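You operate a simulated robot arm through the tools that you are given. There is no shell and no other tool.

You are at the controls of a simulated robot arm. One attempt, no reset.

## Task
Move the plug with the white cable to the free socket, the one with the orange cable to its place.
Fine: a socket is off while a plug goes out or in; both plugs live at the end; the emptied socket stays off.

The check looks at the end state, three seconds after you hand in, the way a careful person would. Anything else that was tipped, shoved, dropped, spilled or broken makes it a failure.

## Robot
A 7-joint arm with a three-finger gripper, fixed in place. Base frame: the origin is at the foot of the arm, x ahead of it, y to its left, z up; the work surface is at about z = 820. Units: mm, degrees, N and s.
Its first joint turns from -166.0 to 166.0 degrees. Payload 2.69 kg.
The tool frame sits at the grasp point between the pads (the TCP): z along the fingers, y along the line on which they close. The tips reach 30 mm beyond it. Largest opening 128 mm; the body of the gripper starts 117 mm behind the TCP.
Orientation is that of the tool frame in the base frame, as a unit quaternion [x, y, z, w]. With the fingers straight down and closing along the base's y, the tool's x points along the base's -x, its y along +y and its z along -z.

## Interface
- The arm moves only by the tool arm_command. Its argument "deltas" is one flat list of numbers, 6 for each row, row after row: the shift along the tool's x, y, z in mm, then the turn, a rotation vector about the tool's x, y, z in rad. In form: [tx, ty, tz, wx, wy, wz, tx, ty, tz, wx, wy, wz, ...]. A call has 1 to 20 rows; each row is the pose to reach, as a shift and turn from the pose commanded when the call began, along the tool's axes at that moment. "gripper" is the opening, from 0 (shut) to 1 (fully open), set as the call begins (left out, the last holds). Each row takes 0.2 s and may step no farther than 50 mm and 8.6 degrees from the row before; otherwise, or with a gripper value out of range, the whole call is refused. Where a pose cannot be reached the arm comes as near as it can. A force on the tool above 40 N (or 10 N above the force at the start of the call, whichever is more), or a blocked arm, ends the call early, and 0.2 s more pass. Each finger halts on what it meets, pressing with about 37 N; the grip force reading is that of the motor and also rises with nothing between the fingers. The clock runs only during rows and for 0.2 s after the last one: add rows that repeat a pose to give the fingers time. The reply holds the time, the measured pose of the TCP, the force on the tool along the base axes, the opening and the grip force, in the units named above and with some noise, with the torque about the TCP (base axes, N m) and any sound that the robot's microphone picked up.
- Cameras (640 x 400 px; columns grow to the right, rows downward): "scene" is fixed at [48.7, 649.1, 1809]; the picture's right is [-0.90, -0.43, 0.00], its down [-0.17, 0.35, -0.92] and it looks along [0.40, -0.83, -0.39] (base axes); focal length 347 px, centre (320, 200). "wrist" rides on the gripper at [58, 54, -131] in the tool frame; the picture's right is [-0.68, 0.74, 0.00], its down [-0.62, -0.57, -0.55] and it looks along [-0.40, -0.37, 0.84] (tool axes); focal length 234 px, centre (320, 200). There is no depth. A picture from a camera that has moved, and an enlarged one, comes with that camera's place and axes in the base frame and with its lens.
- capture(camera): a new picture of that camera. No time passes.
- raise_lower(by): slides the trunk up (or, below 0, down) by that many mm; the arm rides with it, the base frame stays. It gives what a move gives, with no picture.
- enlarge(camera, box): a new picture of the part [left, top, right, bottom] of that camera's present view, enlarged. No time passes.
- job_done(): hands the job in; it is judged then, once.

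Nothing tells you positions but the pictures and the camera data. Unless the task says otherwise, let go and move clear before handing in.

The tools are called after "Call:" as a command line: name --argument value ..., lists and objects as JSON in quotes. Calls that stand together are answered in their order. arm_command: Moves the arm, as the interface text tells. Its arguments: {"type":"object","properties":{"deltas":{"type":"array"},"gripper":{"type":"number"}},"required":["deltas"]} The other tools are called the same way: raise_lower (by) slides the trunk up or down; capture (camera) takes a picture; enlarge (camera, box) takes an enlarged picture of a part of a camera's view; job_done () hands the job in.

At the start:

```text
clock: 0.0
tool_pos: [394.8, -473.5, 1517.0]
tcp_rot: [0.0, 1.0, 0.001, 0.0]
wrist_force: [0.3, 0.3, 0.1]
moment: [0.03, 0.0, -0.02]
finger_gap: 127.9
grip_force: 0.1
trunk travel left (down, up): [-275.0, 75.0]
```

scene: 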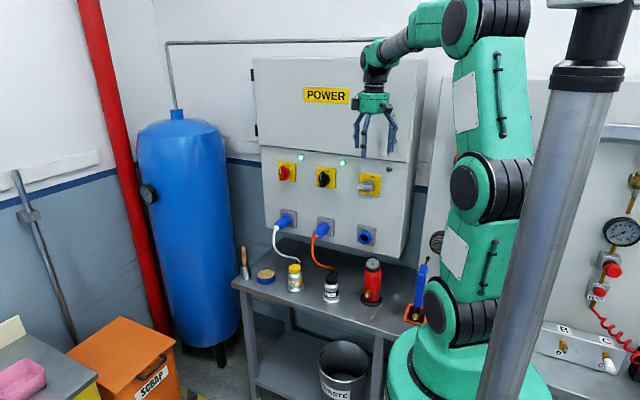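
wrist: 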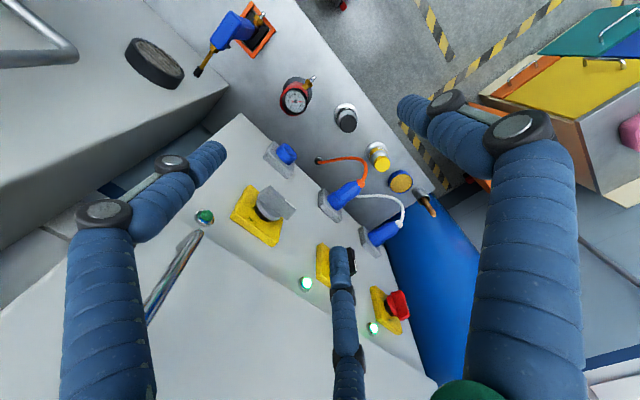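

I see a power panel with three sockets. The white plug is in the left one, the orange plug is in the middle one, and the right one is free. Each socket has a rotary switch and a lamp above it. I'll look closer before moving anything.

Call:
enlarge --camera "scene" --box '[250, 140, 410, 260]'

Call:
enlarge --camera "scene" --box '[230, 50, 450, 190]'

Call:
enlarge --camera "scene" --box '[230, 200, 450, 340]'

Call:
enlarge --camera "wrist" --box '[180, 100, 460, 360]'

```text
3.33 times, centred on (330, 200) of scene
camera zoom: at [48.7, 649.1, 1809.0], right [-0.9, -0.43, 0.0], down [-0.17, 0.35, -0.92], along [0.4, -0.83, -0.39], focal length 1157 px, centre (287, 200)
```

zoom: 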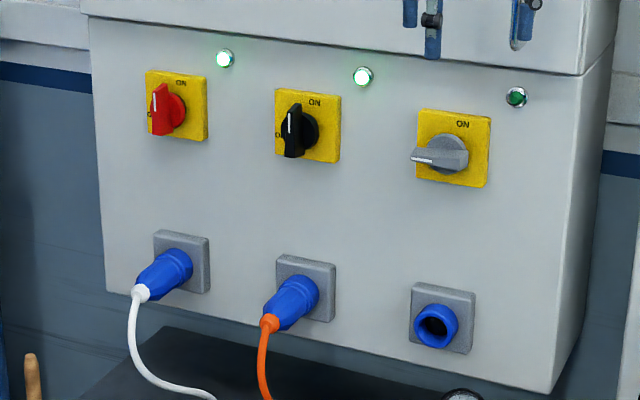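

```text
2.86 times, centred on (340, 120) of scene
camera zoom: at [48.7, 649.1, 1809.0], right [-0.9, -0.43, 0.0], down [-0.17, 0.35, -0.92], along [0.4, -0.83, -0.39], focal length 992 px, centre (263, 429)
```

zoom: 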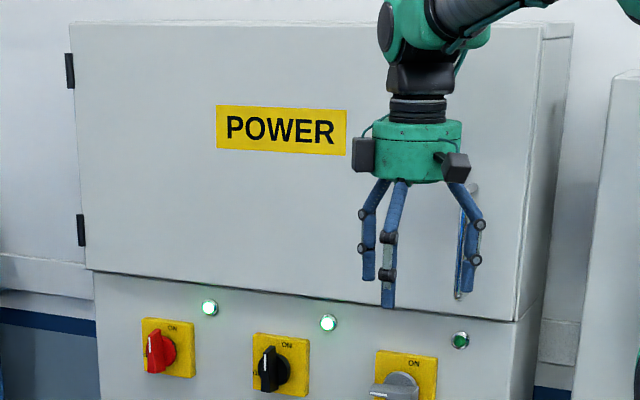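

```text
2.86 times, centred on (340, 270) of scene
camera zoom: at [48.7, 649.1, 1809.0], right [-0.9, -0.43, 0.0], down [-0.17, 0.35, -0.92], along [0.4, -0.83, -0.39], focal length 992 px, centre (263, 0)
```

zoom: 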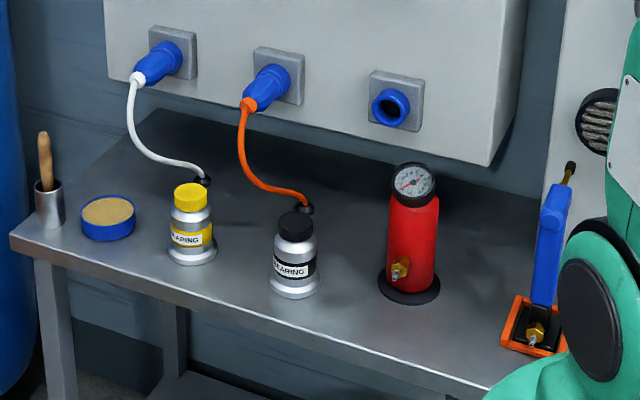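

```text
1.54 times, centred on (320, 230) of wrist
camera zoom: at [335.2, -420.1, 1646.8], right [0.68, 0.74, 0.0], down [0.62, -0.57, 0.55], along [0.4, -0.37, -0.84], focal length 360 px, centre (320, 154)
```

zoom: 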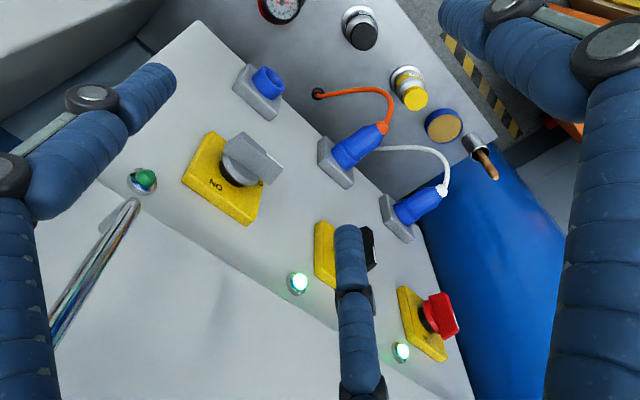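

The panel faces +y at about y = -680. The left and middle switches point up, which is ON, and the right one points sideways, which is OFF. First I'll check how the gripper looks when it closes, then turn the tool to face the panel.

Call:
arm_command --deltas '[0, 0, 0, 0, 0, 0, 0, 0, 0, 0, 0, 0, 0, 0, 0, 0, 0, 0]' --gripper 0

Call:
capture --camera "wrist"

Call:
enlarge --camera "scene" --box '[300, 20, 460, 180]'

```text
clock: 0.8
tool_pos: [393.6, -473.1, 1517.0]
tcp_rot: [0.0, 1.0, -0.001, 0.0]
wrist_force: [-1.0, -0.5, 0.6]
moment: [0.01, -0.01, 0.07]
finger_gap: 1.9
grip_force: 31.2
trunk travel left (down, up): [-275.0, 75.0]
```

```text
taken
camera wrist: at [335.2, -420.1, 1646.8], right [0.68, 0.74, 0.0], down [0.62, -0.57, 0.55], along [0.4, -0.37, -0.84], focal length 234 px, centre (320, 200)
```

wrist: 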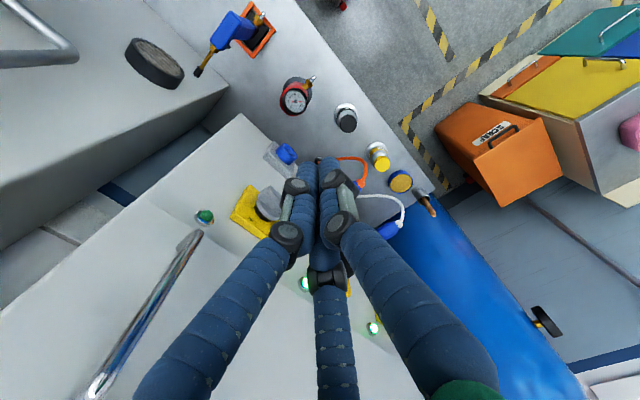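

```text
2.50 times, centred on (380, 100) of scene
camera zoom: at [48.7, 649.1, 1809.0], right [-0.9, -0.43, 0.0], down [-0.17, 0.35, -0.92], along [0.4, -0.83, -0.39], focal length 868 px, centre (170, 450)
```

zoom: 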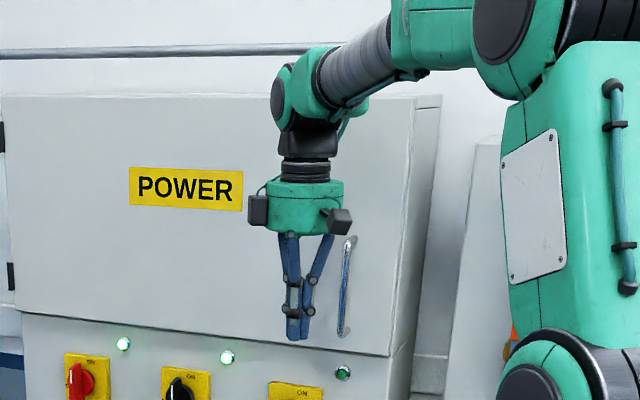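

The fingers meet at the TCP when closed. Now I'll open them and turn the tool about its own axis before tilting it toward the panel.

Call:
arm_command --deltas '[0, 0, 0, 0, 0, -0.1428, 0, 0, 0, 0, 0, -0.2856, 0, 0, 0, 0, 0, -0.4284, 0, 0, 0, 0, 0, -0.5712, 0, 0, 0, 0, 0, -0.714, 0, 0, 0, 0, 0, -0.8568, 0, 0, 0, 0, 0, -0.9996, 0, 0, 0, 0, 0, -1.1424, 0, 0, 0, 0, 0, -1.2852, 0, 0, 0, 0, 0, -1.428, 0, 0, 0, 0, 0, -1.5708]' --gripper 0.5

```text
clock: 3.2
tool_pos: [395.4, -473.6, 1515.5]
tcp_rot: [-0.707, 0.707, -0.001, 0.0]
wrist_force: [0.7, 0.3, -0.7]
moment: [0.0, 0.03, 0.01]
finger_gap: 63.9
grip_force: 0.1
trunk travel left (down, up): [-275.0, 75.0]
```

The turn went as expected. Next I'll tilt the tool to point at the panel (along -y).

Call:
arm_command --deltas '[0, 0, 0, 0, 0.1428, 0, 0, 0, 0, 0, 0.2856, 0, 0, 0, 0, 0, 0.4284, 0, 0, 0, 0, 0, 0.5712, 0, 0, 0, 0, 0, 0.714, 0, 0, 0, 0, 0, 0.8568, 0, 0, 0, 0, 0, 0.9996, 0, 0, 0, 0, 0, 1.1424, 0, 0, 0, 0, 0, 1.2852, 0, 0, 0, 0, 0, 1.428, 0, 0, 0, 0, 0, 1.5708, 0]'

Call:
capture --camera "scene"

Call:
capture --camera "wrist"

```text
clock: 5.6
tool_pos: [395.1, -473.7, 1516.6]
tcp_rot: [0.5, -0.499, 0.501, 0.5]
wrist_force: [0.7, 0.7, 0.2]
moment: [0.0, 0.01, -0.02]
finger_gap: 63.7
grip_force: 0.0
trunk travel left (down, up): [-275.0, 75.0]
```

```text
taken
```

scene: 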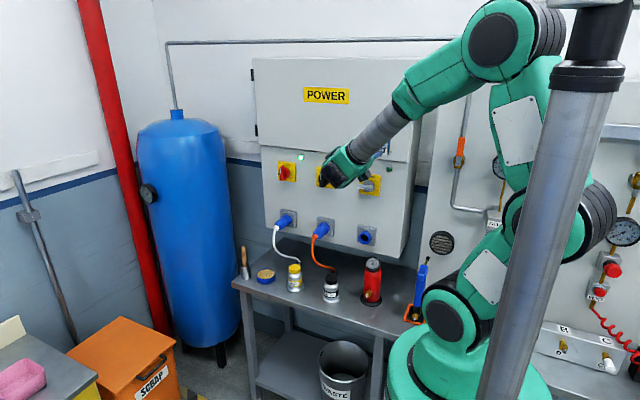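

```text
taken
camera wrist: at [340.1, -342.2, 1574.1], right [-0.74, 0.0, -0.68], down [0.57, 0.55, -0.62], along [0.37, -0.84, -0.4], focal length 234 px, centre (320, 200)
```

wrist: 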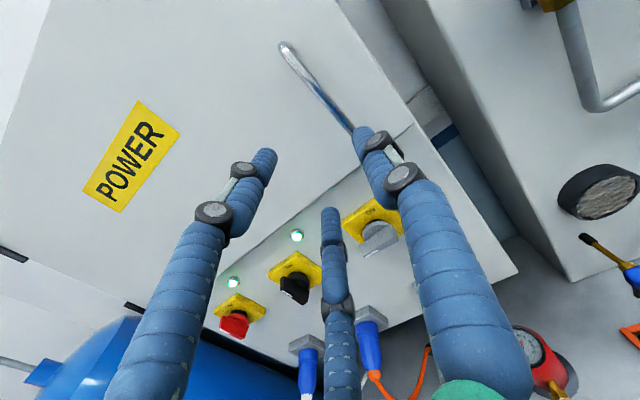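

The tool now faces the panel. I'll move in front of the switches for a closer look.

Call:
arm_command --deltas '[-31, -29, -8, 0, 0, 0, -62, -58, -16, 0, 0, 0, -93, -87, -24, 0, 0, 0, -124, -116, -32, 0, 0, 0, -155, -145, -40, 0, 0, 0, -186, -175, -48, 0, 0, 0, -217, -205, -54, 0, 0, 0]' --gripper 1

Call:
capture --camera "wrist"

Call:
capture --camera "scene"

```text
clock: 7.2
tool_pos: [599.7, -420.1, 1300.7]
tcp_rot: [0.5, -0.5, 0.5, 0.5]
wrist_force: [0.4, 0.8, 0.3]
moment: [0.01, -0.02, 0.0]
finger_gap: 128.1
grip_force: 0.1
trunk travel left (down, up): [-275.0, 75.0]
```

```text
taken
camera wrist: at [544.9, -289.2, 1358.0], right [-0.74, 0.0, -0.68], down [0.57, 0.55, -0.62], along [0.37, -0.84, -0.4], focal length 234 px, centre (320, 200)
```

wrist: 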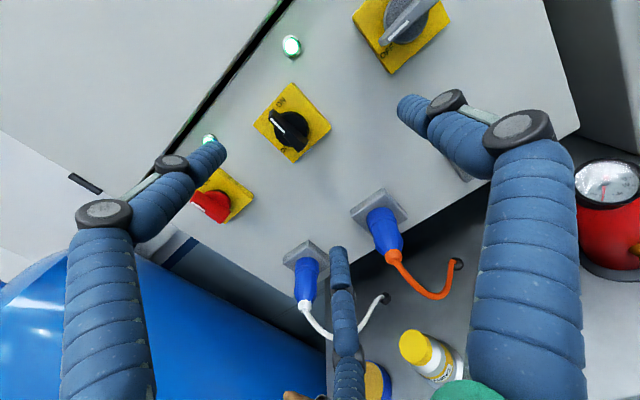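

```text
taken
```

scene: 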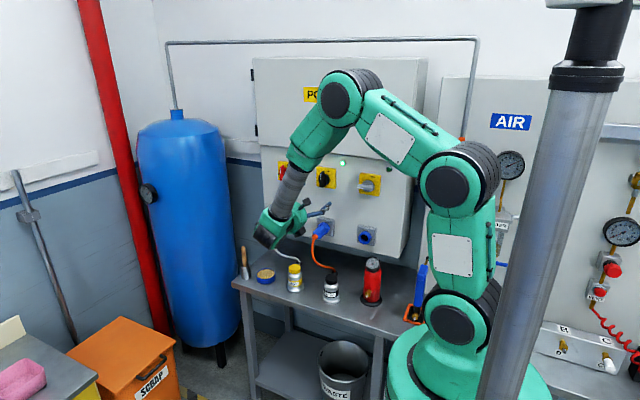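

Call:
enlarge --camera "wrist" --box '[180, 0, 460, 175]'

Call:
enlarge --camera "wrist" --box '[260, 160, 500, 340]'

Call:
enlarge --camera "scene" --box '[240, 150, 400, 260]'

```text
2.29 times, centred on (320, 88) of wrist
camera zoom: at [544.9, -289.2, 1358.0], right [-0.74, 0.0, -0.68], down [0.57, 0.55, -0.62], along [0.37, -0.84, -0.4], focal length 535 px, centre (320, 457)
```

zoom: 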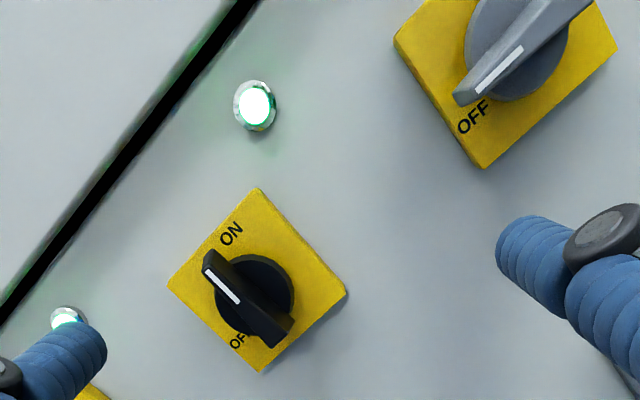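

```text
2.22 times, centred on (380, 250) of wrist
camera zoom: at [544.9, -289.2, 1358.0], right [-0.74, 0.0, -0.68], down [0.57, 0.55, -0.62], along [0.37, -0.84, -0.4], focal length 520 px, centre (187, 89)
```

zoom: 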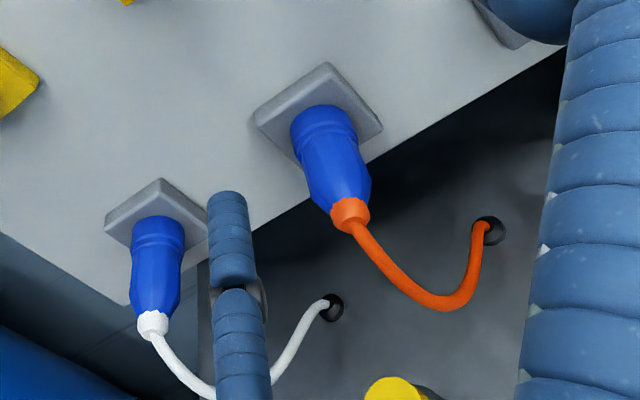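

```text
3.64 times, centred on (320, 205) of scene
camera zoom: at [48.7, 649.1, 1809.0], right [-0.9, -0.43, 0.0], down [-0.17, 0.35, -0.92], along [0.4, -0.83, -0.39], focal length 1263 px, centre (320, 182)
```

zoom: 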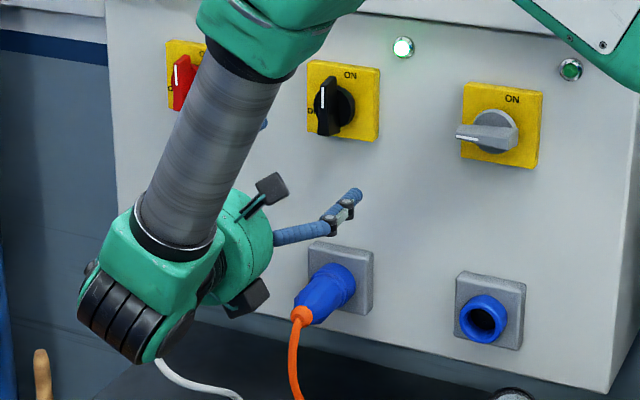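

I've fixed rough positions: switch 2 is near (650, -680, 1315), and the switches and sockets are spaced about 190 mm apart. I'll shift sideways toward switch 1 for a better look.

Call:
arm_command --deltas '[5, -45, 0, 0, 0, 0, 10, -90, 0, 0, 0, 0, 15, -135, 0, 0, 0, 0, 20, -180, 0, 0, 0, 0]' --gripper 0.5

Call:
capture --camera "wrist"

Call:
enlarge --camera "scene" --box '[220, 130, 420, 270]'

```text
clock: 8.2
tool_pos: [780.2, -417.9, 1320.3]
tcp_rot: [0.499, -0.5, 0.5, 0.5]
wrist_force: [-0.2, -0.5, 0.6]
moment: [0.0, -0.02, 0.04]
finger_gap: 64.0
grip_force: 0.1
trunk travel left (down, up): [-275.0, 75.0]
```

```text
taken
camera wrist: at [726.3, -288.0, 1377.8], right [-0.74, 0.0, -0.68], down [0.57, 0.55, -0.62], along [0.37, -0.84, -0.4], focal length 234 px, centre (320, 200)
```

wrist: 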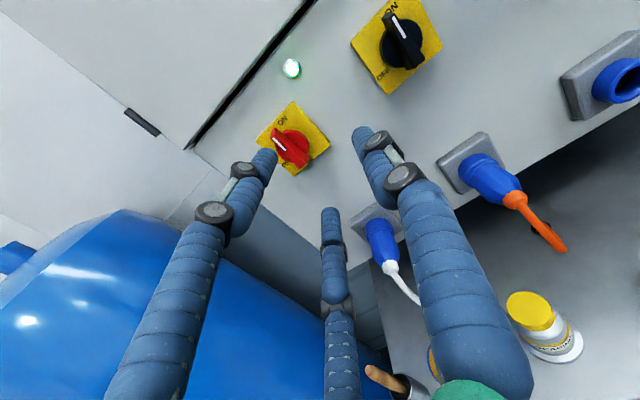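

```text
2.86 times, centred on (320, 200) of scene
camera zoom: at [48.7, 649.1, 1809.0], right [-0.9, -0.43, 0.0], down [-0.17, 0.35, -0.92], along [0.4, -0.83, -0.39], focal length 992 px, centre (320, 200)
```

zoom: 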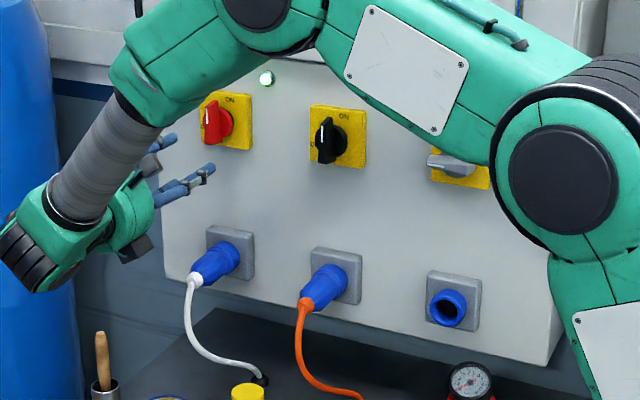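

Call:
enlarge --camera "wrist" --box '[220, 0, 460, 180]'

Call:
enlarge --camera "wrist" --box '[350, 20, 640, 280]'

```text
2.22 times, centred on (340, 90) of wrist
camera zoom: at [726.3, -288.0, 1377.8], right [-0.74, 0.0, -0.68], down [0.57, 0.55, -0.62], along [0.37, -0.84, -0.4], focal length 520 px, centre (276, 444)
```

zoom: 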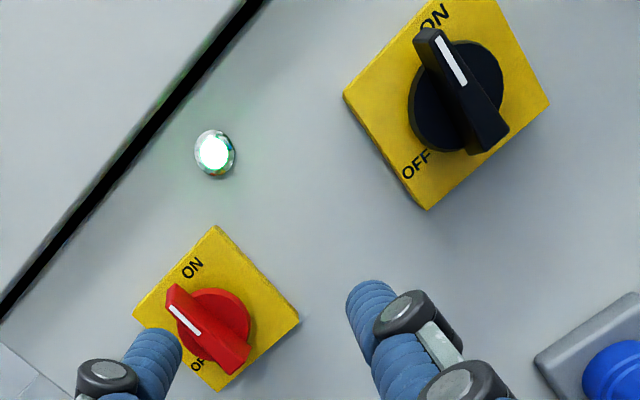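

```text
1.54 times, centred on (495, 150) of wrist
camera zoom: at [726.3, -288.0, 1377.8], right [-0.74, 0.0, -0.68], down [0.57, 0.55, -0.62], along [0.37, -0.84, -0.4], focal length 360 px, centre (51, 277)
```

zoom: 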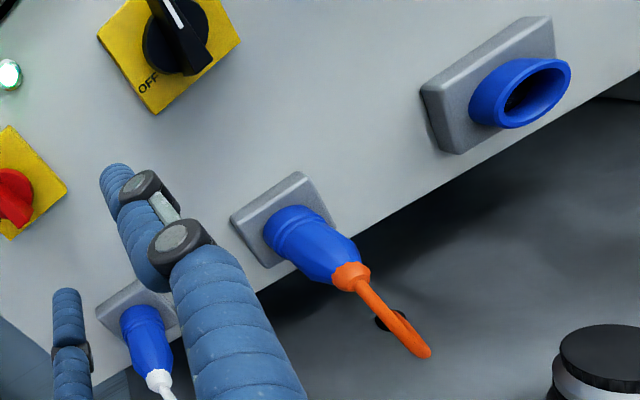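

Call:
enlarge --camera "wrist" --box '[260, 95, 340, 185]'

Call:
enlarge --camera "wrist" --box '[340, 0, 460, 100]'

Call:
enlarge --camera "scene" --box '[280, 155, 400, 200]'

```text
4.44 times, centred on (300, 140) of wrist
camera zoom: at [726.3, -288.0, 1377.8], right [-0.74, 0.0, -0.68], down [0.57, 0.55, -0.62], along [0.37, -0.84, -0.4], focal length 1041 px, centre (409, 467)
```

zoom: 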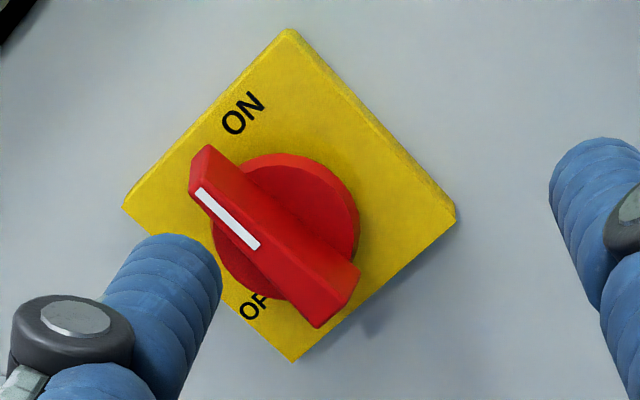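

```text
4.00 times, centred on (400, 50) of wrist
camera zoom: at [726.3, -288.0, 1377.8], right [-0.74, 0.0, -0.68], down [0.57, 0.55, -0.62], along [0.37, -0.84, -0.4], focal length 937 px, centre (0, 800)
```

zoom: 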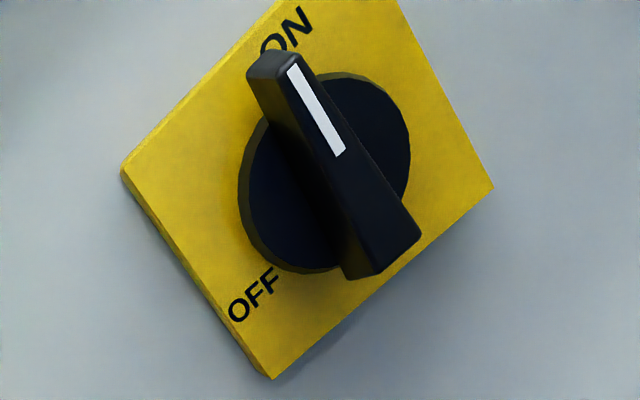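

```text
5.33 times, centred on (340, 178) of scene
camera zoom: at [48.7, 649.1, 1809.0], right [-0.9, -0.43, 0.0], down [-0.17, 0.35, -0.92], along [0.4, -0.83, -0.39], focal length 1852 px, centre (213, 320)
```

zoom: 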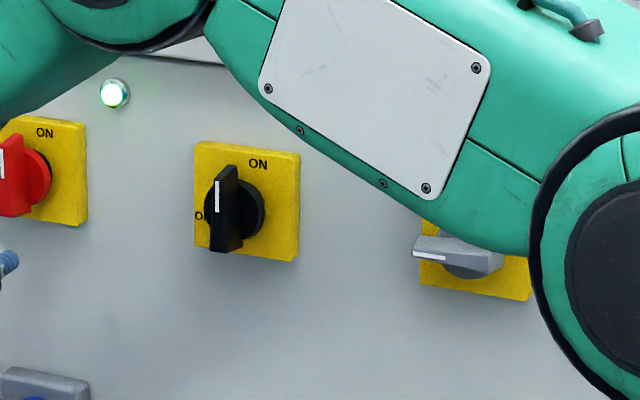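

Triangulating from the wrist views gives switch 1 at about (846, -671, 1314), with its handle standing out to y ≈ -628. The socket plates are at x ≈ 447 / 647 / 847, y ≈ -666, z ≈ 1076. I'll line up in front of switch 1 and check the alignment.

Call:
arm_command --deltas '[-2, -22, 30, 0, 0, 0, -4, -44, 60, 0, 0, 0, -5, -66.5, 90, 0, 0, 0, -5, -66.5, 115, 0, 0, 0]' --gripper 0.5

Call:
capture --camera "wrist"

Call:
capture --camera "scene"

```text
clock: 9.2
tool_pos: [845.8, -534.6, 1314.7]
tcp_rot: [0.5, -0.5, 0.5, 0.5]
wrist_force: [0.0, 0.1, 0.3]
moment: [0.01, -0.02, -0.03]
finger_gap: 64.1
grip_force: 0.2
trunk travel left (down, up): [-275.0, 75.0]
```

```text
taken
camera wrist: at [791.2, -404.0, 1371.8], right [-0.74, 0.0, -0.68], down [0.57, 0.55, -0.62], along [0.37, -0.84, -0.4], focal length 234 px, centre (320, 200)
```

wrist: 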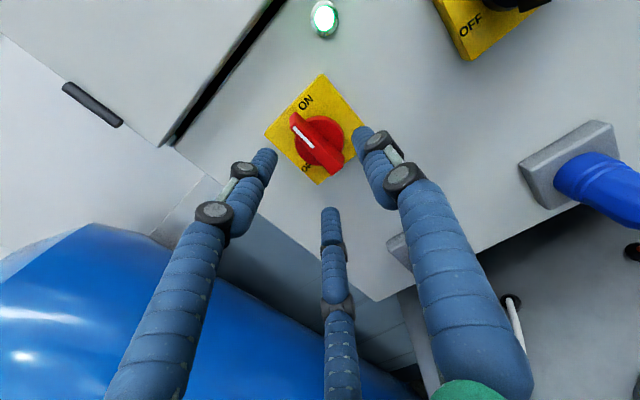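

```text
taken
```

scene: 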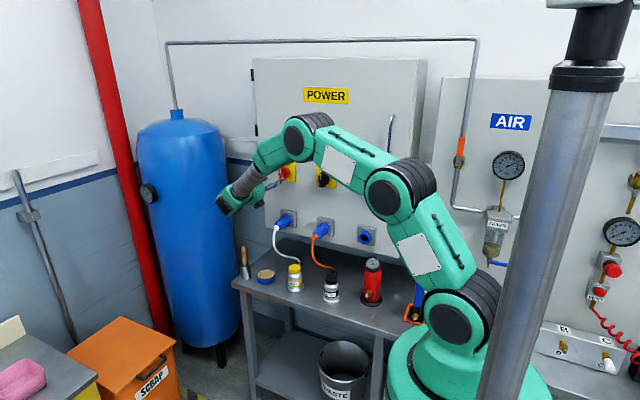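

Call:
enlarge --camera "wrist" --box '[250, 60, 410, 210]'

```text
2.67 times, centred on (330, 135) of wrist
camera zoom: at [791.2, -404.0, 1371.8], right [-0.74, 0.0, -0.68], down [0.57, 0.55, -0.62], along [0.37, -0.84, -0.4], focal length 624 px, centre (293, 373)
```

zoom: 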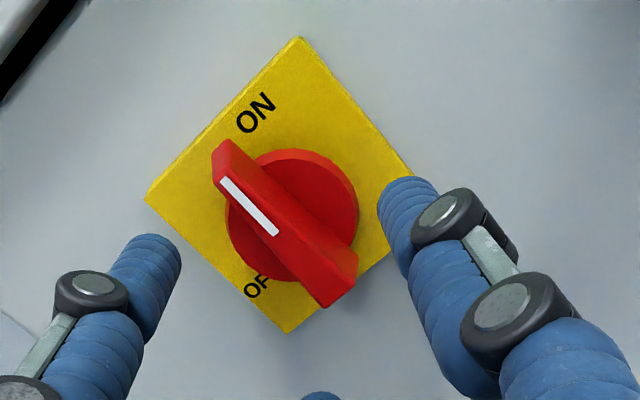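

Call:
enlarge --camera "wrist" --box '[290, 105, 350, 145]'

Call:
enlarge --camera "wrist" --box '[285, 100, 355, 180]'

```text
10.00 times, centred on (320, 125) of wrist
camera zoom: at [791.2, -404.0, 1371.8], right [-0.74, 0.0, -0.68], down [0.57, 0.55, -0.62], along [0.37, -0.84, -0.4], focal length 2342 px, centre (320, 950)
```

zoom: 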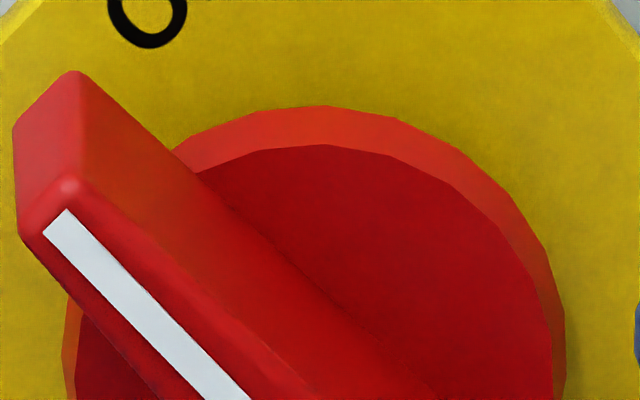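

```text
5.00 times, centred on (320, 140) of wrist
camera zoom: at [791.2, -404.0, 1371.8], right [-0.74, 0.0, -0.68], down [0.57, 0.55, -0.62], along [0.37, -0.84, -0.4], focal length 1171 px, centre (320, 500)
```

zoom: 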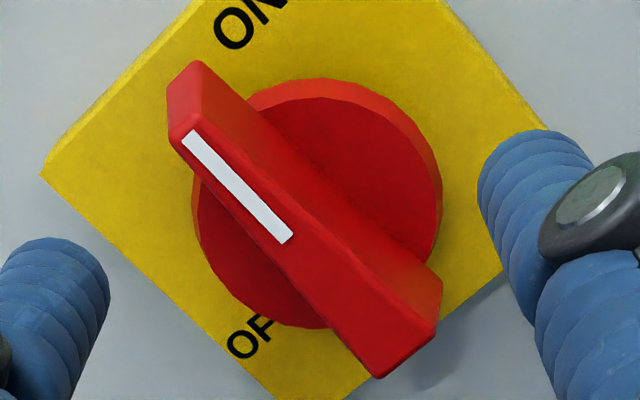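

The handle is a tapered bar, with its axis at about (847.5, 1315) and its outer face at y ≈ -620. I'll move forward with the fingers on either side of it, leaving the tips just short of the disc.

Call:
arm_command --deltas '[0, -1.2, 30, 0, 0, 0, 0, -1.2, 60, 0, 0, 0, 0, -1.2, 75, 0, 0, 0, 0, -1.2, 80, 0, 0, 0]' --gripper 0.5

Call:
capture --camera "wrist"

Call:
enlarge --camera "scene" --box '[210, 130, 350, 230]'

```text
clock: 10.2
tool_pos: [845.7, -615.5, 1314.2]
tcp_rot: [0.499, -0.501, 0.499, 0.501]
wrist_force: [1.1, -0.1, -1.2]
moment: [0.0, -0.01, -0.06]
finger_gap: 64.5
grip_force: 0.8
trunk travel left (down, up): [-275.0, 75.0]
```

```text
taken
camera wrist: at [792.3, -485.2, 1372.6], right [-0.74, 0.0, -0.68], down [0.57, 0.55, -0.62], along [0.37, -0.84, -0.4], focal length 234 px, centre (320, 200)
```

wrist: 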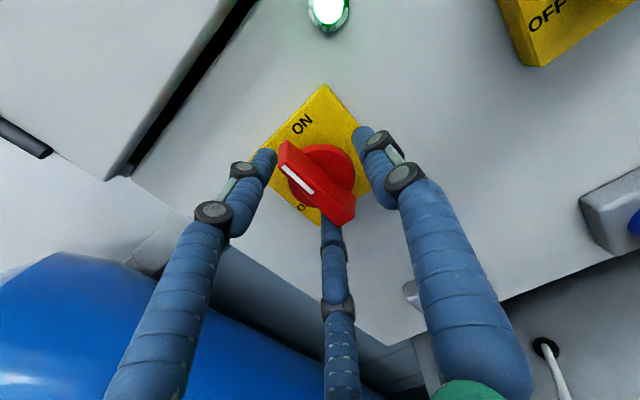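

```text
4.00 times, centred on (280, 180) of scene
camera zoom: at [48.7, 649.1, 1809.0], right [-0.9, -0.43, 0.0], down [-0.17, 0.35, -0.92], along [0.4, -0.83, -0.39], focal length 1389 px, centre (480, 280)
```

zoom: 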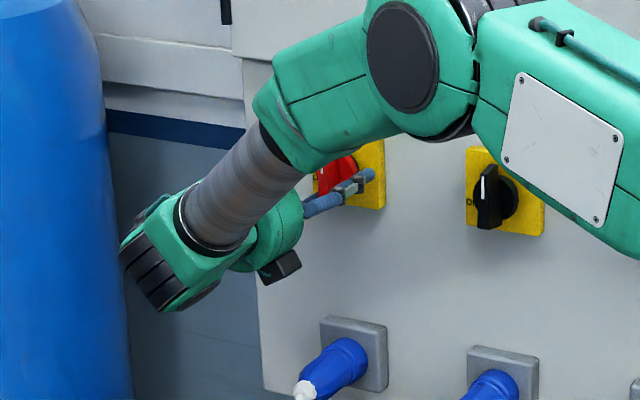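

Call:
enlarge --camera "wrist" --box '[250, 110, 410, 250]'

```text
2.86 times, centred on (330, 180) of wrist
camera zoom: at [792.3, -485.2, 1372.6], right [-0.74, 0.0, -0.68], down [0.57, 0.55, -0.62], along [0.37, -0.84, -0.4], focal length 669 px, centre (291, 257)
```

zoom: 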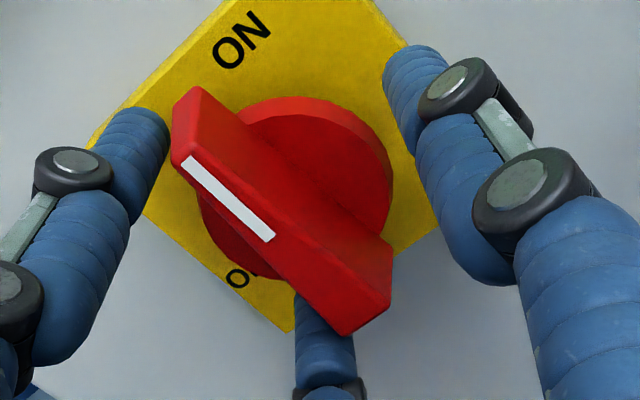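

Call:
arm_command --deltas '[0, -1.5, 0, 0, 0, 0, 0, -1.5, 0, 0, 0, 0, 0, -1.5, 0, 0, 0, 0, 0, -1.5, 0, 0, 0, 0]' --gripper 0

Call:
capture --camera "wrist"

```text
clock: 11.2
tool_pos: [849.5, -615.0, 1309.5]
tcp_rot: [0.502, -0.5, 0.498, 0.5]
wrist_force: [2.2, 3.8, -26.4]
moment: [0.86, 0.55, 0.13]
finger_gap: 52.1
grip_force: 45.3
trunk travel left (down, up): [-275.0, 75.0]
```

```text
taken
camera wrist: at [795.2, -484.6, 1368.2], right [-0.74, 0.0, -0.67], down [0.56, 0.55, -0.62], along [0.37, -0.83, -0.41], focal length 234 px, centre (320, 200)
```

wrist: 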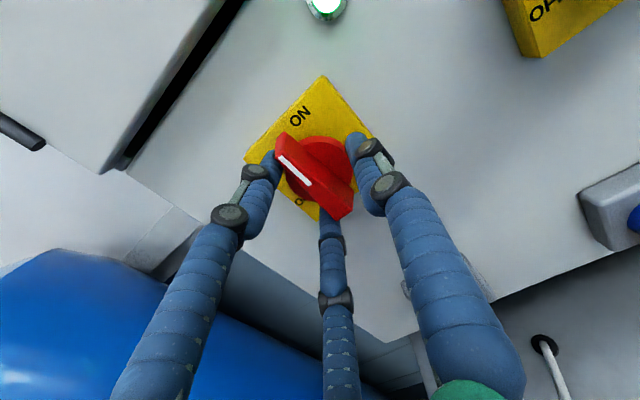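

The fingers stopped at a 52 mm gap, which means they closed on the round disc under the bar, so I was too deep. I'll open, back off a little and try again on the bar itself.

Call:
arm_command --deltas '[0, 0, 0, 0, 0, 0, 0, 0, 0, 0, 0, 0, 0, 0, -12, 0, 0, 0, 0, 0, -12, 0, 0, 0]' --gripper 0.5

Call:
enlarge --camera "wrist" --box '[250, 110, 410, 250]'

```text
clock: 12.2
tool_pos: [849.9, -601.6, 1315.0]
tcp_rot: [0.5, -0.5, 0.5, 0.5]
wrist_force: [0.1, 0.7, -0.3]
moment: [0.02, 0.01, 0.02]
finger_gap: 64.0
grip_force: 0.0
trunk travel left (down, up): [-275.0, 75.0]
```

```text
2.86 times, centred on (330, 180) of wrist
camera zoom: at [794.7, -471.5, 1372.6], right [-0.74, 0.0, -0.68], down [0.57, 0.55, -0.62], along [0.37, -0.84, -0.4], focal length 669 px, centre (291, 257)
```

zoom: 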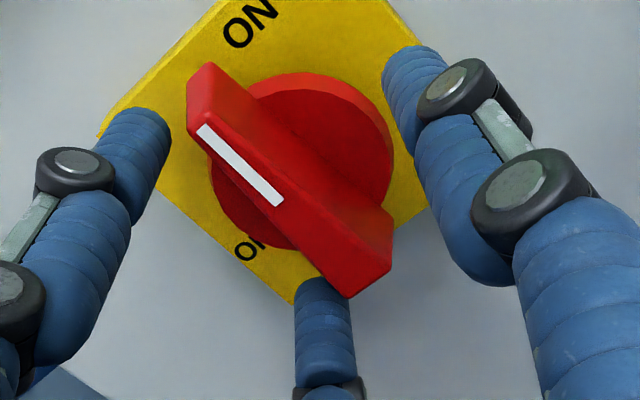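

The view shows three fingers spaced evenly around the tool axis. I'm now 12 mm farther out, level with the bar rather than the disc. I'll close gently and see what gap and forces I get.

Call:
arm_command --deltas '[0, 0, 0, 0, 0, 0, 0, 0, 0, 0, 0, 0, 0, 0, 0, 0, 0, 0]' --gripper 0

Call:
enlarge --camera "wrist" --box '[250, 110, 410, 250]'

Call:
enlarge --camera "scene" --box '[210, 130, 350, 230]'

```text
clock: 12.8
tool_pos: [855.8, -602.0, 1313.6]
tcp_rot: [0.502, -0.498, 0.502, 0.498]
wrist_force: [17.7, -9.2, -4.4]
moment: [0.89, -0.09, 0.3]
finger_gap: 28.6
grip_force: 44.8
trunk travel left (down, up): [-275.0, 75.0]
stopped in row 2: the force on the tool passed its limit at 43 N (the readings are from after the stop); the commanded pose is now the measured one
```

```text
2.86 times, centred on (330, 180) of wrist
camera zoom: at [799.7, -471.0, 1372.1], right [-0.74, -0.01, -0.68], down [0.56, 0.55, -0.62], along [0.38, -0.83, -0.4], focal length 669 px, centre (291, 257)
```

zoom: 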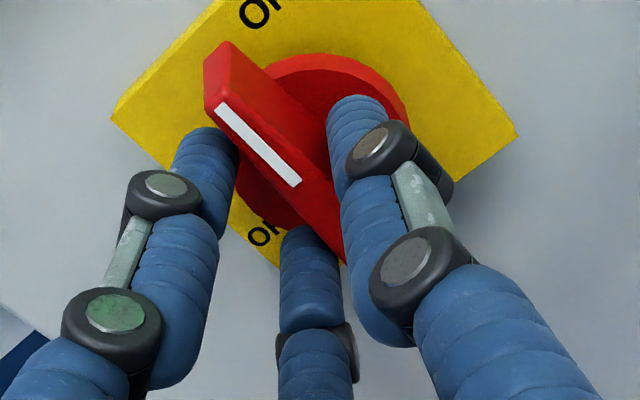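

```text
4.00 times, centred on (280, 180) of scene
camera zoom: at [48.7, 649.1, 1809.0], right [-0.9, -0.43, 0.0], down [-0.17, 0.35, -0.92], along [0.4, -0.83, -0.39], focal length 1389 px, centre (480, 280)
```

zoom: 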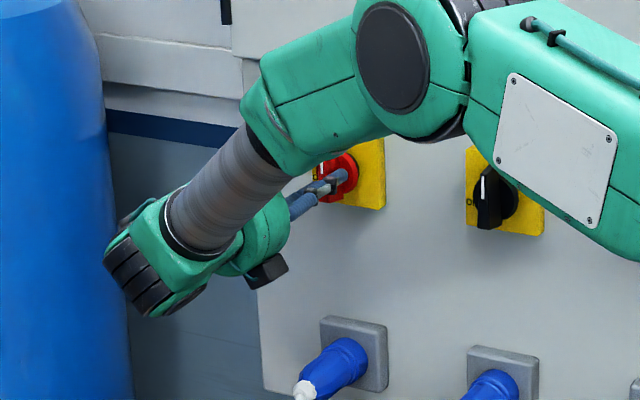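

It really is a three-finger centring gripper, with one finger on the tool's +y side and two on the -y side. So the bar seats a few mm off-centre. The arm has now settled to that offset, so I'll finish closing.

Call:
arm_command --deltas '[0, 0, 0, 0, 0, 0, 0, 0, 0, 0, 0, 0]' --gripper 0

Call:
enlarge --camera "wrist" --box '[250, 110, 410, 250]'

```text
clock: 13.3
tool_pos: [855.3, -600.8, 1314.4]
tcp_rot: [0.502, -0.498, 0.502, 0.498]
wrist_force: [25.5, -5.5, -6.8]
moment: [0.58, -0.07, 0.31]
finger_gap: 28.3
grip_force: 44.8
trunk travel left (down, up): [-275.0, 75.0]
```

```text
2.86 times, centred on (330, 180) of wrist
camera zoom: at [799.7, -470.9, 1372.1], right [-0.74, -0.01, -0.68], down [0.56, 0.55, -0.62], along [0.38, -0.83, -0.4], focal length 669 px, centre (291, 257)
```

zoom: 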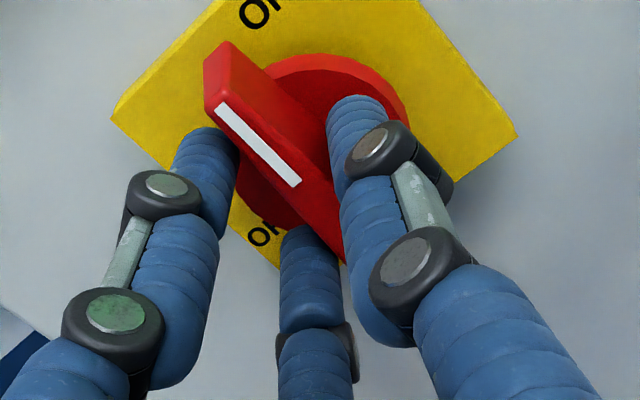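

There's still 25 N sideways, so only the two +x fingers are pressing. I'll shift a few mm toward +x so the bar sits squarely among all three.

Call:
arm_command --deltas '[0, -2, 0, 0, 0, 0, 0, -4, 0, 0, 0, 0, 0, -4, 0, 0, 0, 0]' --gripper 0

Call:
enlarge --camera "wrist" --box '[250, 110, 410, 250]'

```text
clock: 14.2
tool_pos: [855.4, -601.7, 1313.6]
tcp_rot: [0.501, -0.499, 0.501, 0.499]
wrist_force: [-7.2, 6.3, -10.3]
moment: [-0.24, 0.0, -0.58]
finger_gap: 28.3
grip_force: 44.8
trunk travel left (down, up): [-275.0, 75.0]
```

```text
2.86 times, centred on (330, 180) of wrist
camera zoom: at [800.3, -470.8, 1372.1], right [-0.74, 0.0, -0.68], down [0.56, 0.55, -0.62], along [0.38, -0.83, -0.4], focal length 669 px, centre (291, 257)
```

zoom: 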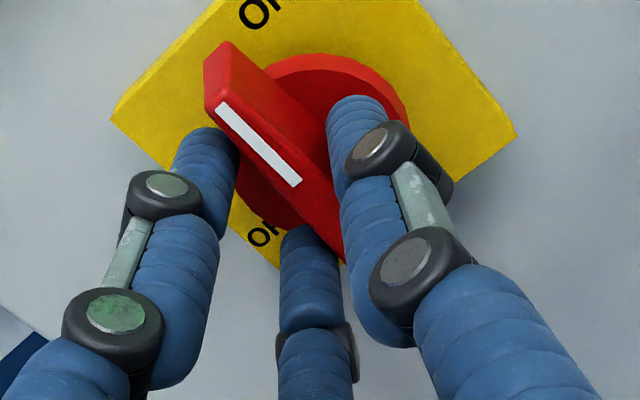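

The bar is now clamped on all sides, so the knob axis is at about x = 850. I'll turn it toward OFF (counter-clockwise, toward +x), pivoting about the knob axis, and do the first part as a test.

Call:
arm_command --deltas '[0, 1, 0, 0, 0, 0, -0.78, 1.06, 0, 0, 0, -0.1428, -1.55, 1.22, 0, 0, 0, -0.2856, -2.28, 1.5, 0, 0, 0, -0.4284]' --gripper 0

Call:
capture --camera "wrist"

```text
clock: 15.2
tool_pos: [856.0, -601.4, 1311.8]
tcp_rot: [0.597, -0.38, 0.384, 0.593]
wrist_force: [6.0, -3.3, -16.2]
moment: [1.03, -0.14, -0.48]
finger_gap: 28.4
grip_force: 44.8
trunk travel left (down, up): [-275.0, 75.0]
```

```text
taken
camera wrist: at [830.3, -470.7, 1386.5], right [-0.95, -0.01, -0.31], down [0.25, 0.55, -0.8], along [0.18, -0.83, -0.52], focal length 234 px, centre (320, 200)
```

wrist: 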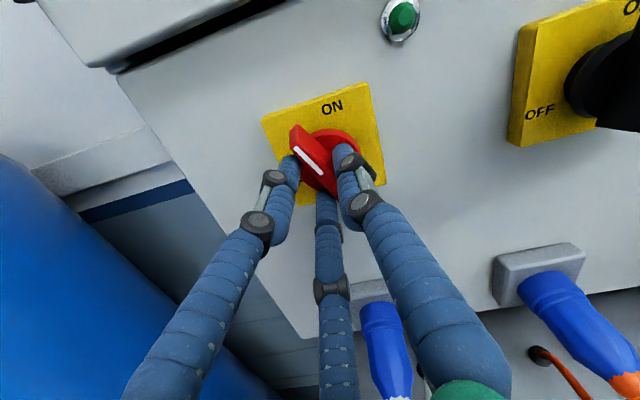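

The handle is turning and lamp 1 has already gone dark. I'll continue to the full 90°.

Call:
arm_command --deltas '[-0.78, 0.06, 0, 0, 0, -0.1428, -1.55, 0.22, 0, 0, 0, -0.2856, -2.28, 0.5, 0, 0, 0, -0.4284, -2.97, 0.87, 0, 0, 0, -0.5712, -3.6, 1.34, 0, 0, 0, -0.714, -4.16, 1.9, 0, 0, 0, -0.8568, -4.63, 2.53, 0, 0, 0, -0.9996, -5.0, 3.22, 0, 0, 0, -1.1424]' --gripper 0

Call:
capture --camera "wrist"

Call:
capture --camera "scene"

```text
clock: 16.6
tool_pos: [854.9, -601.0, 1305.7]
tcp_rot: [0.704, -0.081, 0.091, 0.7]
wrist_force: [20.2, -16.6, -9.9]
moment: [-0.3, 0.12, 2.08]
finger_gap: 28.3
grip_force: 44.9
trunk travel left (down, up): [-275.0, 75.0]
stopped in row 7: the force on the tool passed its limit at 41 N (the readings are from after the stop); the commanded pose is now the measured one
```

```text
taken
camera wrist: at [896.3, -470.1, 1371.7], right [-0.83, -0.01, 0.55], down [-0.47, 0.54, -0.7], along [-0.29, -0.84, -0.46], focal length 234 px, centre (320, 200)
```

wrist: 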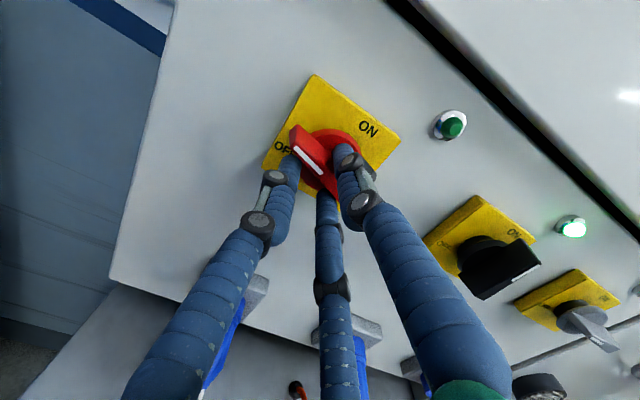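

```text
taken
```

scene: 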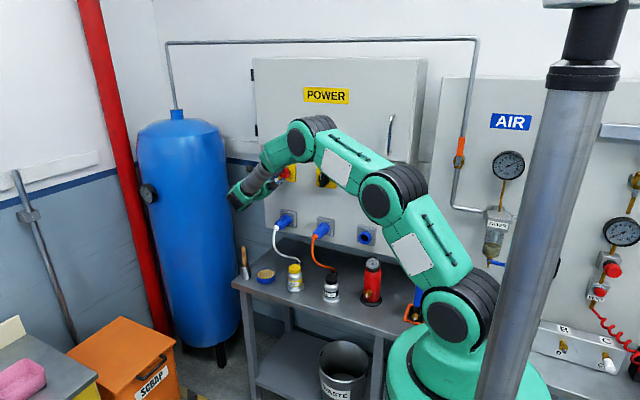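

76° done, with 14° remaining. The motion shows that the true knob axis is at about (850, 1310), so I'll finish the turn around that point.

Call:
arm_command --deltas '[0.3, -0.5, 0, 0, 0, -0.06, 0.0, -0.8, 0, 0, 0, -0.12, -0.4, -1.0, 0, 0, 0, -0.19, -0.7, -1.1, 0, 0, 0, -0.25]' --gripper 0

Call:
capture --camera "wrist"

```text
clock: 17.6
tool_pos: [852.8, -602.6, 1305.4]
tcp_rot: [0.708, 0.005, 0.001, 0.706]
wrist_force: [27.2, -15.5, -16.3]
moment: [0.26, -0.51, 1.19]
finger_gap: 28.2
grip_force: 45.0
trunk travel left (down, up): [-275.0, 75.0]
```

```text
taken
camera wrist: at [910.5, -470.0, 1357.6], right [-0.67, -0.01, 0.74], down [-0.62, 0.54, -0.56], along [-0.4, -0.84, -0.37], focal length 234 px, centre (320, 200)
```

wrist: 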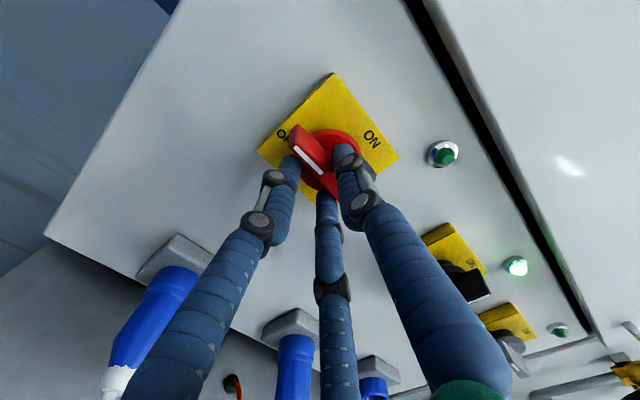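

Switch 1 points to OFF and its lamp is dark. I'll release and back away.

Call:
arm_command --deltas '[0, 0, 0, 0, 0, 0, 0, 0, 0, 0, 0, 0, 0, 0, -40, 0, 0, 0, 0, 0, -80, 0, 0, 0, 0, 0, -100, 0, 0, 0]' --gripper 0.5

Call:
capture --camera "wrist"

Call:
enlarge --camera "scene" --box '[240, 140, 400, 260]'

```text
clock: 18.9
tool_pos: [850.7, -500.0, 1305.5]
tcp_rot: [0.707, 0.004, 0.001, 0.707]
wrist_force: [-0.1, 0.3, 0.4]
moment: [0.03, -0.01, -0.01]
finger_gap: 64.0
grip_force: 0.1
trunk travel left (down, up): [-275.0, 75.0]
```

```text
taken
camera wrist: at [907.1, -367.9, 1360.0], right [-0.67, -0.01, 0.74], down [-0.62, 0.54, -0.56], along [-0.4, -0.84, -0.37], focal length 234 px, centre (320, 200)
```

wrist: 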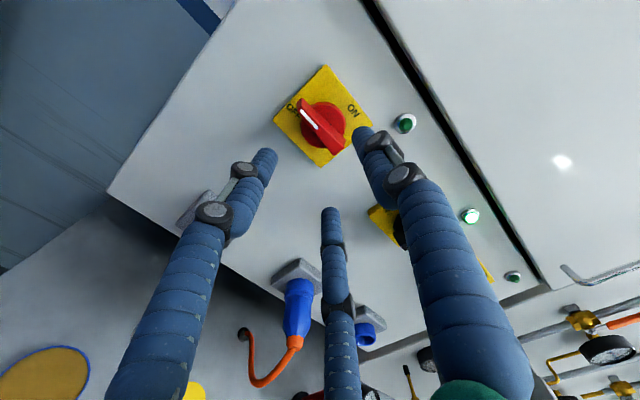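

```text
3.33 times, centred on (320, 200) of scene
camera zoom: at [48.7, 649.1, 1809.0], right [-0.9, -0.43, 0.0], down [-0.17, 0.35, -0.92], along [0.4, -0.83, -0.39], focal length 1157 px, centre (320, 200)
```

zoom: 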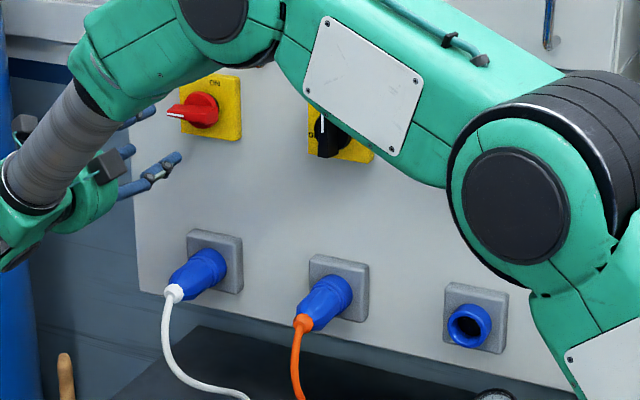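

Switch 1 is OFF. In this orientation one finger is on top and the gap faces straight down, which suits gripping a plug with a hanging cable. I'll move down in front of the white plug to measure it.

Call:
arm_command --deltas '[0, -45, -10, 0, 0, 0, -1, -90, -20, 0, 0, 0, -2, -135, -30, 0, 0, 0, -3, -180, -30, 0, 0, 0, -3, -215, -30, 0, 0, 0]' --gripper 1

Call:
capture --camera "wrist"

Call:
capture --camera "scene"

```text
clock: 20.1
tool_pos: [848.6, -469.0, 1095.6]
tcp_rot: [0.707, 0.004, 0.003, 0.707]
wrist_force: [0.3, 0.0, 0.3]
moment: [0.06, -0.01, -0.02]
finger_gap: 128.0
grip_force: 0.1
trunk travel left (down, up): [-275.0, 75.0]
```

```text
taken
camera wrist: at [905.1, -338.4, 1147.9], right [-0.68, -0.01, 0.74], down [-0.62, 0.54, -0.56], along [-0.4, -0.84, -0.37], focal length 234 px, centre (320, 200)
```

wrist: 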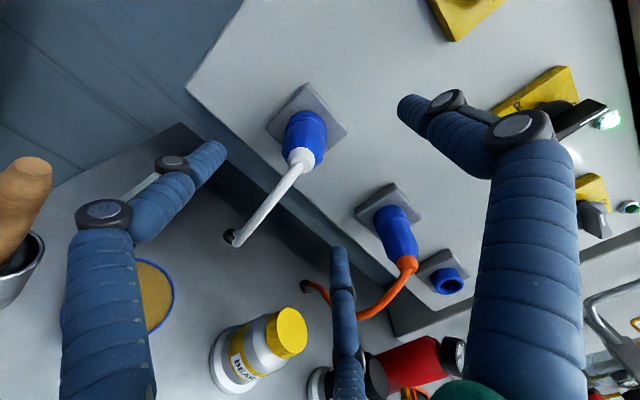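

```text
taken
```

scene: 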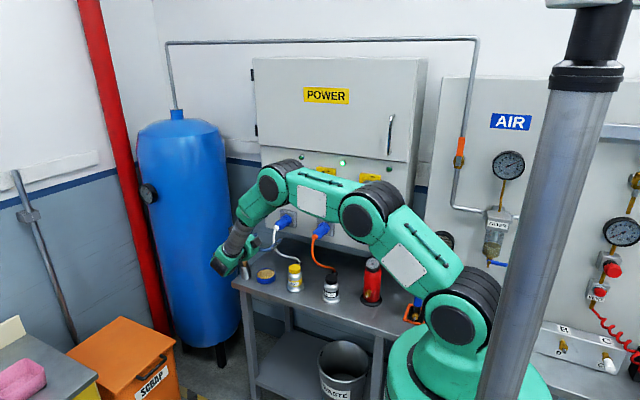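

Call:
enlarge --camera "wrist" --box '[220, 70, 380, 260]'

Call:
enlarge --camera "wrist" --box '[340, 170, 500, 330]'

```text
2.11 times, centred on (300, 165) of wrist
camera zoom: at [905.1, -338.4, 1147.9], right [-0.68, -0.01, 0.74], down [-0.62, 0.54, -0.56], along [-0.4, -0.84, -0.37], focal length 493 px, centre (362, 274)
```

zoom: 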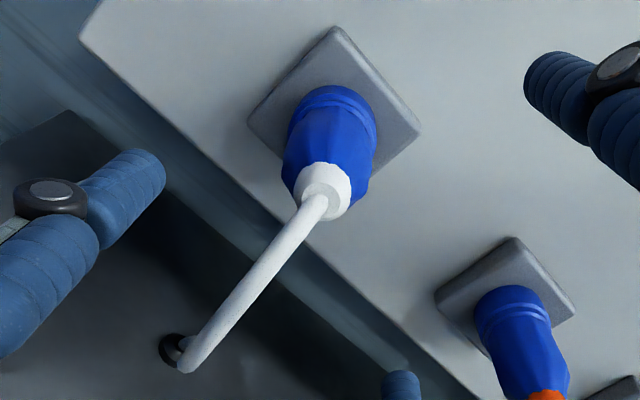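

```text
2.50 times, centred on (420, 250) of wrist
camera zoom: at [905.1, -338.4, 1147.9], right [-0.68, -0.01, 0.74], down [-0.62, 0.54, -0.56], along [-0.4, -0.84, -0.37], focal length 585 px, centre (70, 75)
```

zoom: 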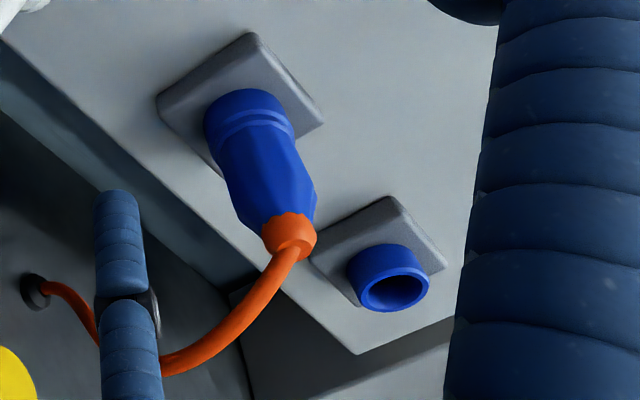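

Socket 1 and its plug are at about (848.5, 1070.5), with the gland ending at y ≈ -552 and the blue body spanning y ≈ -640 to -583. I'll line up on the plug axis, then advance with the fingers around it.

Call:
arm_command --deltas '[0, -13, 10, 0, 0, 0, 0, -25, 25, 0, 0, 0, 0, -25, 50, 0, 0, 0]' --gripper 0.8

Call:
capture --camera "wrist"

Call:
enlarge --camera "scene" --box '[200, 180, 360, 310]'

```text
clock: 20.9
tool_pos: [848.4, -519.0, 1070.0]
tcp_rot: [0.707, 0.004, 0.001, 0.707]
wrist_force: [0.2, -0.4, 0.0]
moment: [-0.02, -0.02, -0.02]
finger_gap: 102.3
grip_force: 0.0
trunk travel left (down, up): [-275.0, 75.0]
```

```text
taken
camera wrist: at [904.8, -387.2, 1122.5], right [-0.67, -0.01, 0.74], down [-0.62, 0.54, -0.56], along [-0.4, -0.84, -0.37], focal length 234 px, centre (320, 200)
```

wrist: 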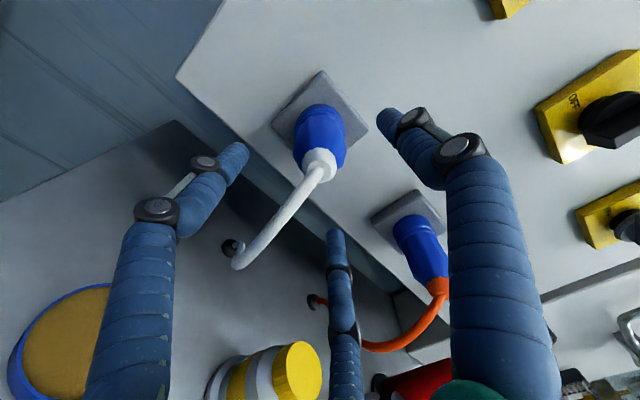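

```text
3.08 times, centred on (280, 245) of scene
camera zoom: at [48.7, 649.1, 1809.0], right [-0.9, -0.43, 0.0], down [-0.17, 0.35, -0.92], along [0.4, -0.83, -0.39], focal length 1068 px, centre (443, 62)
```

zoom: 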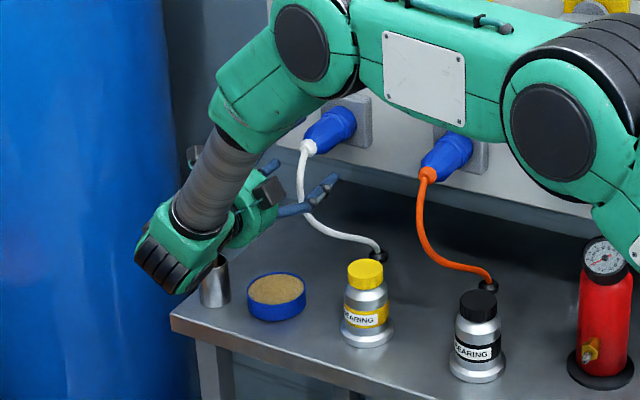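

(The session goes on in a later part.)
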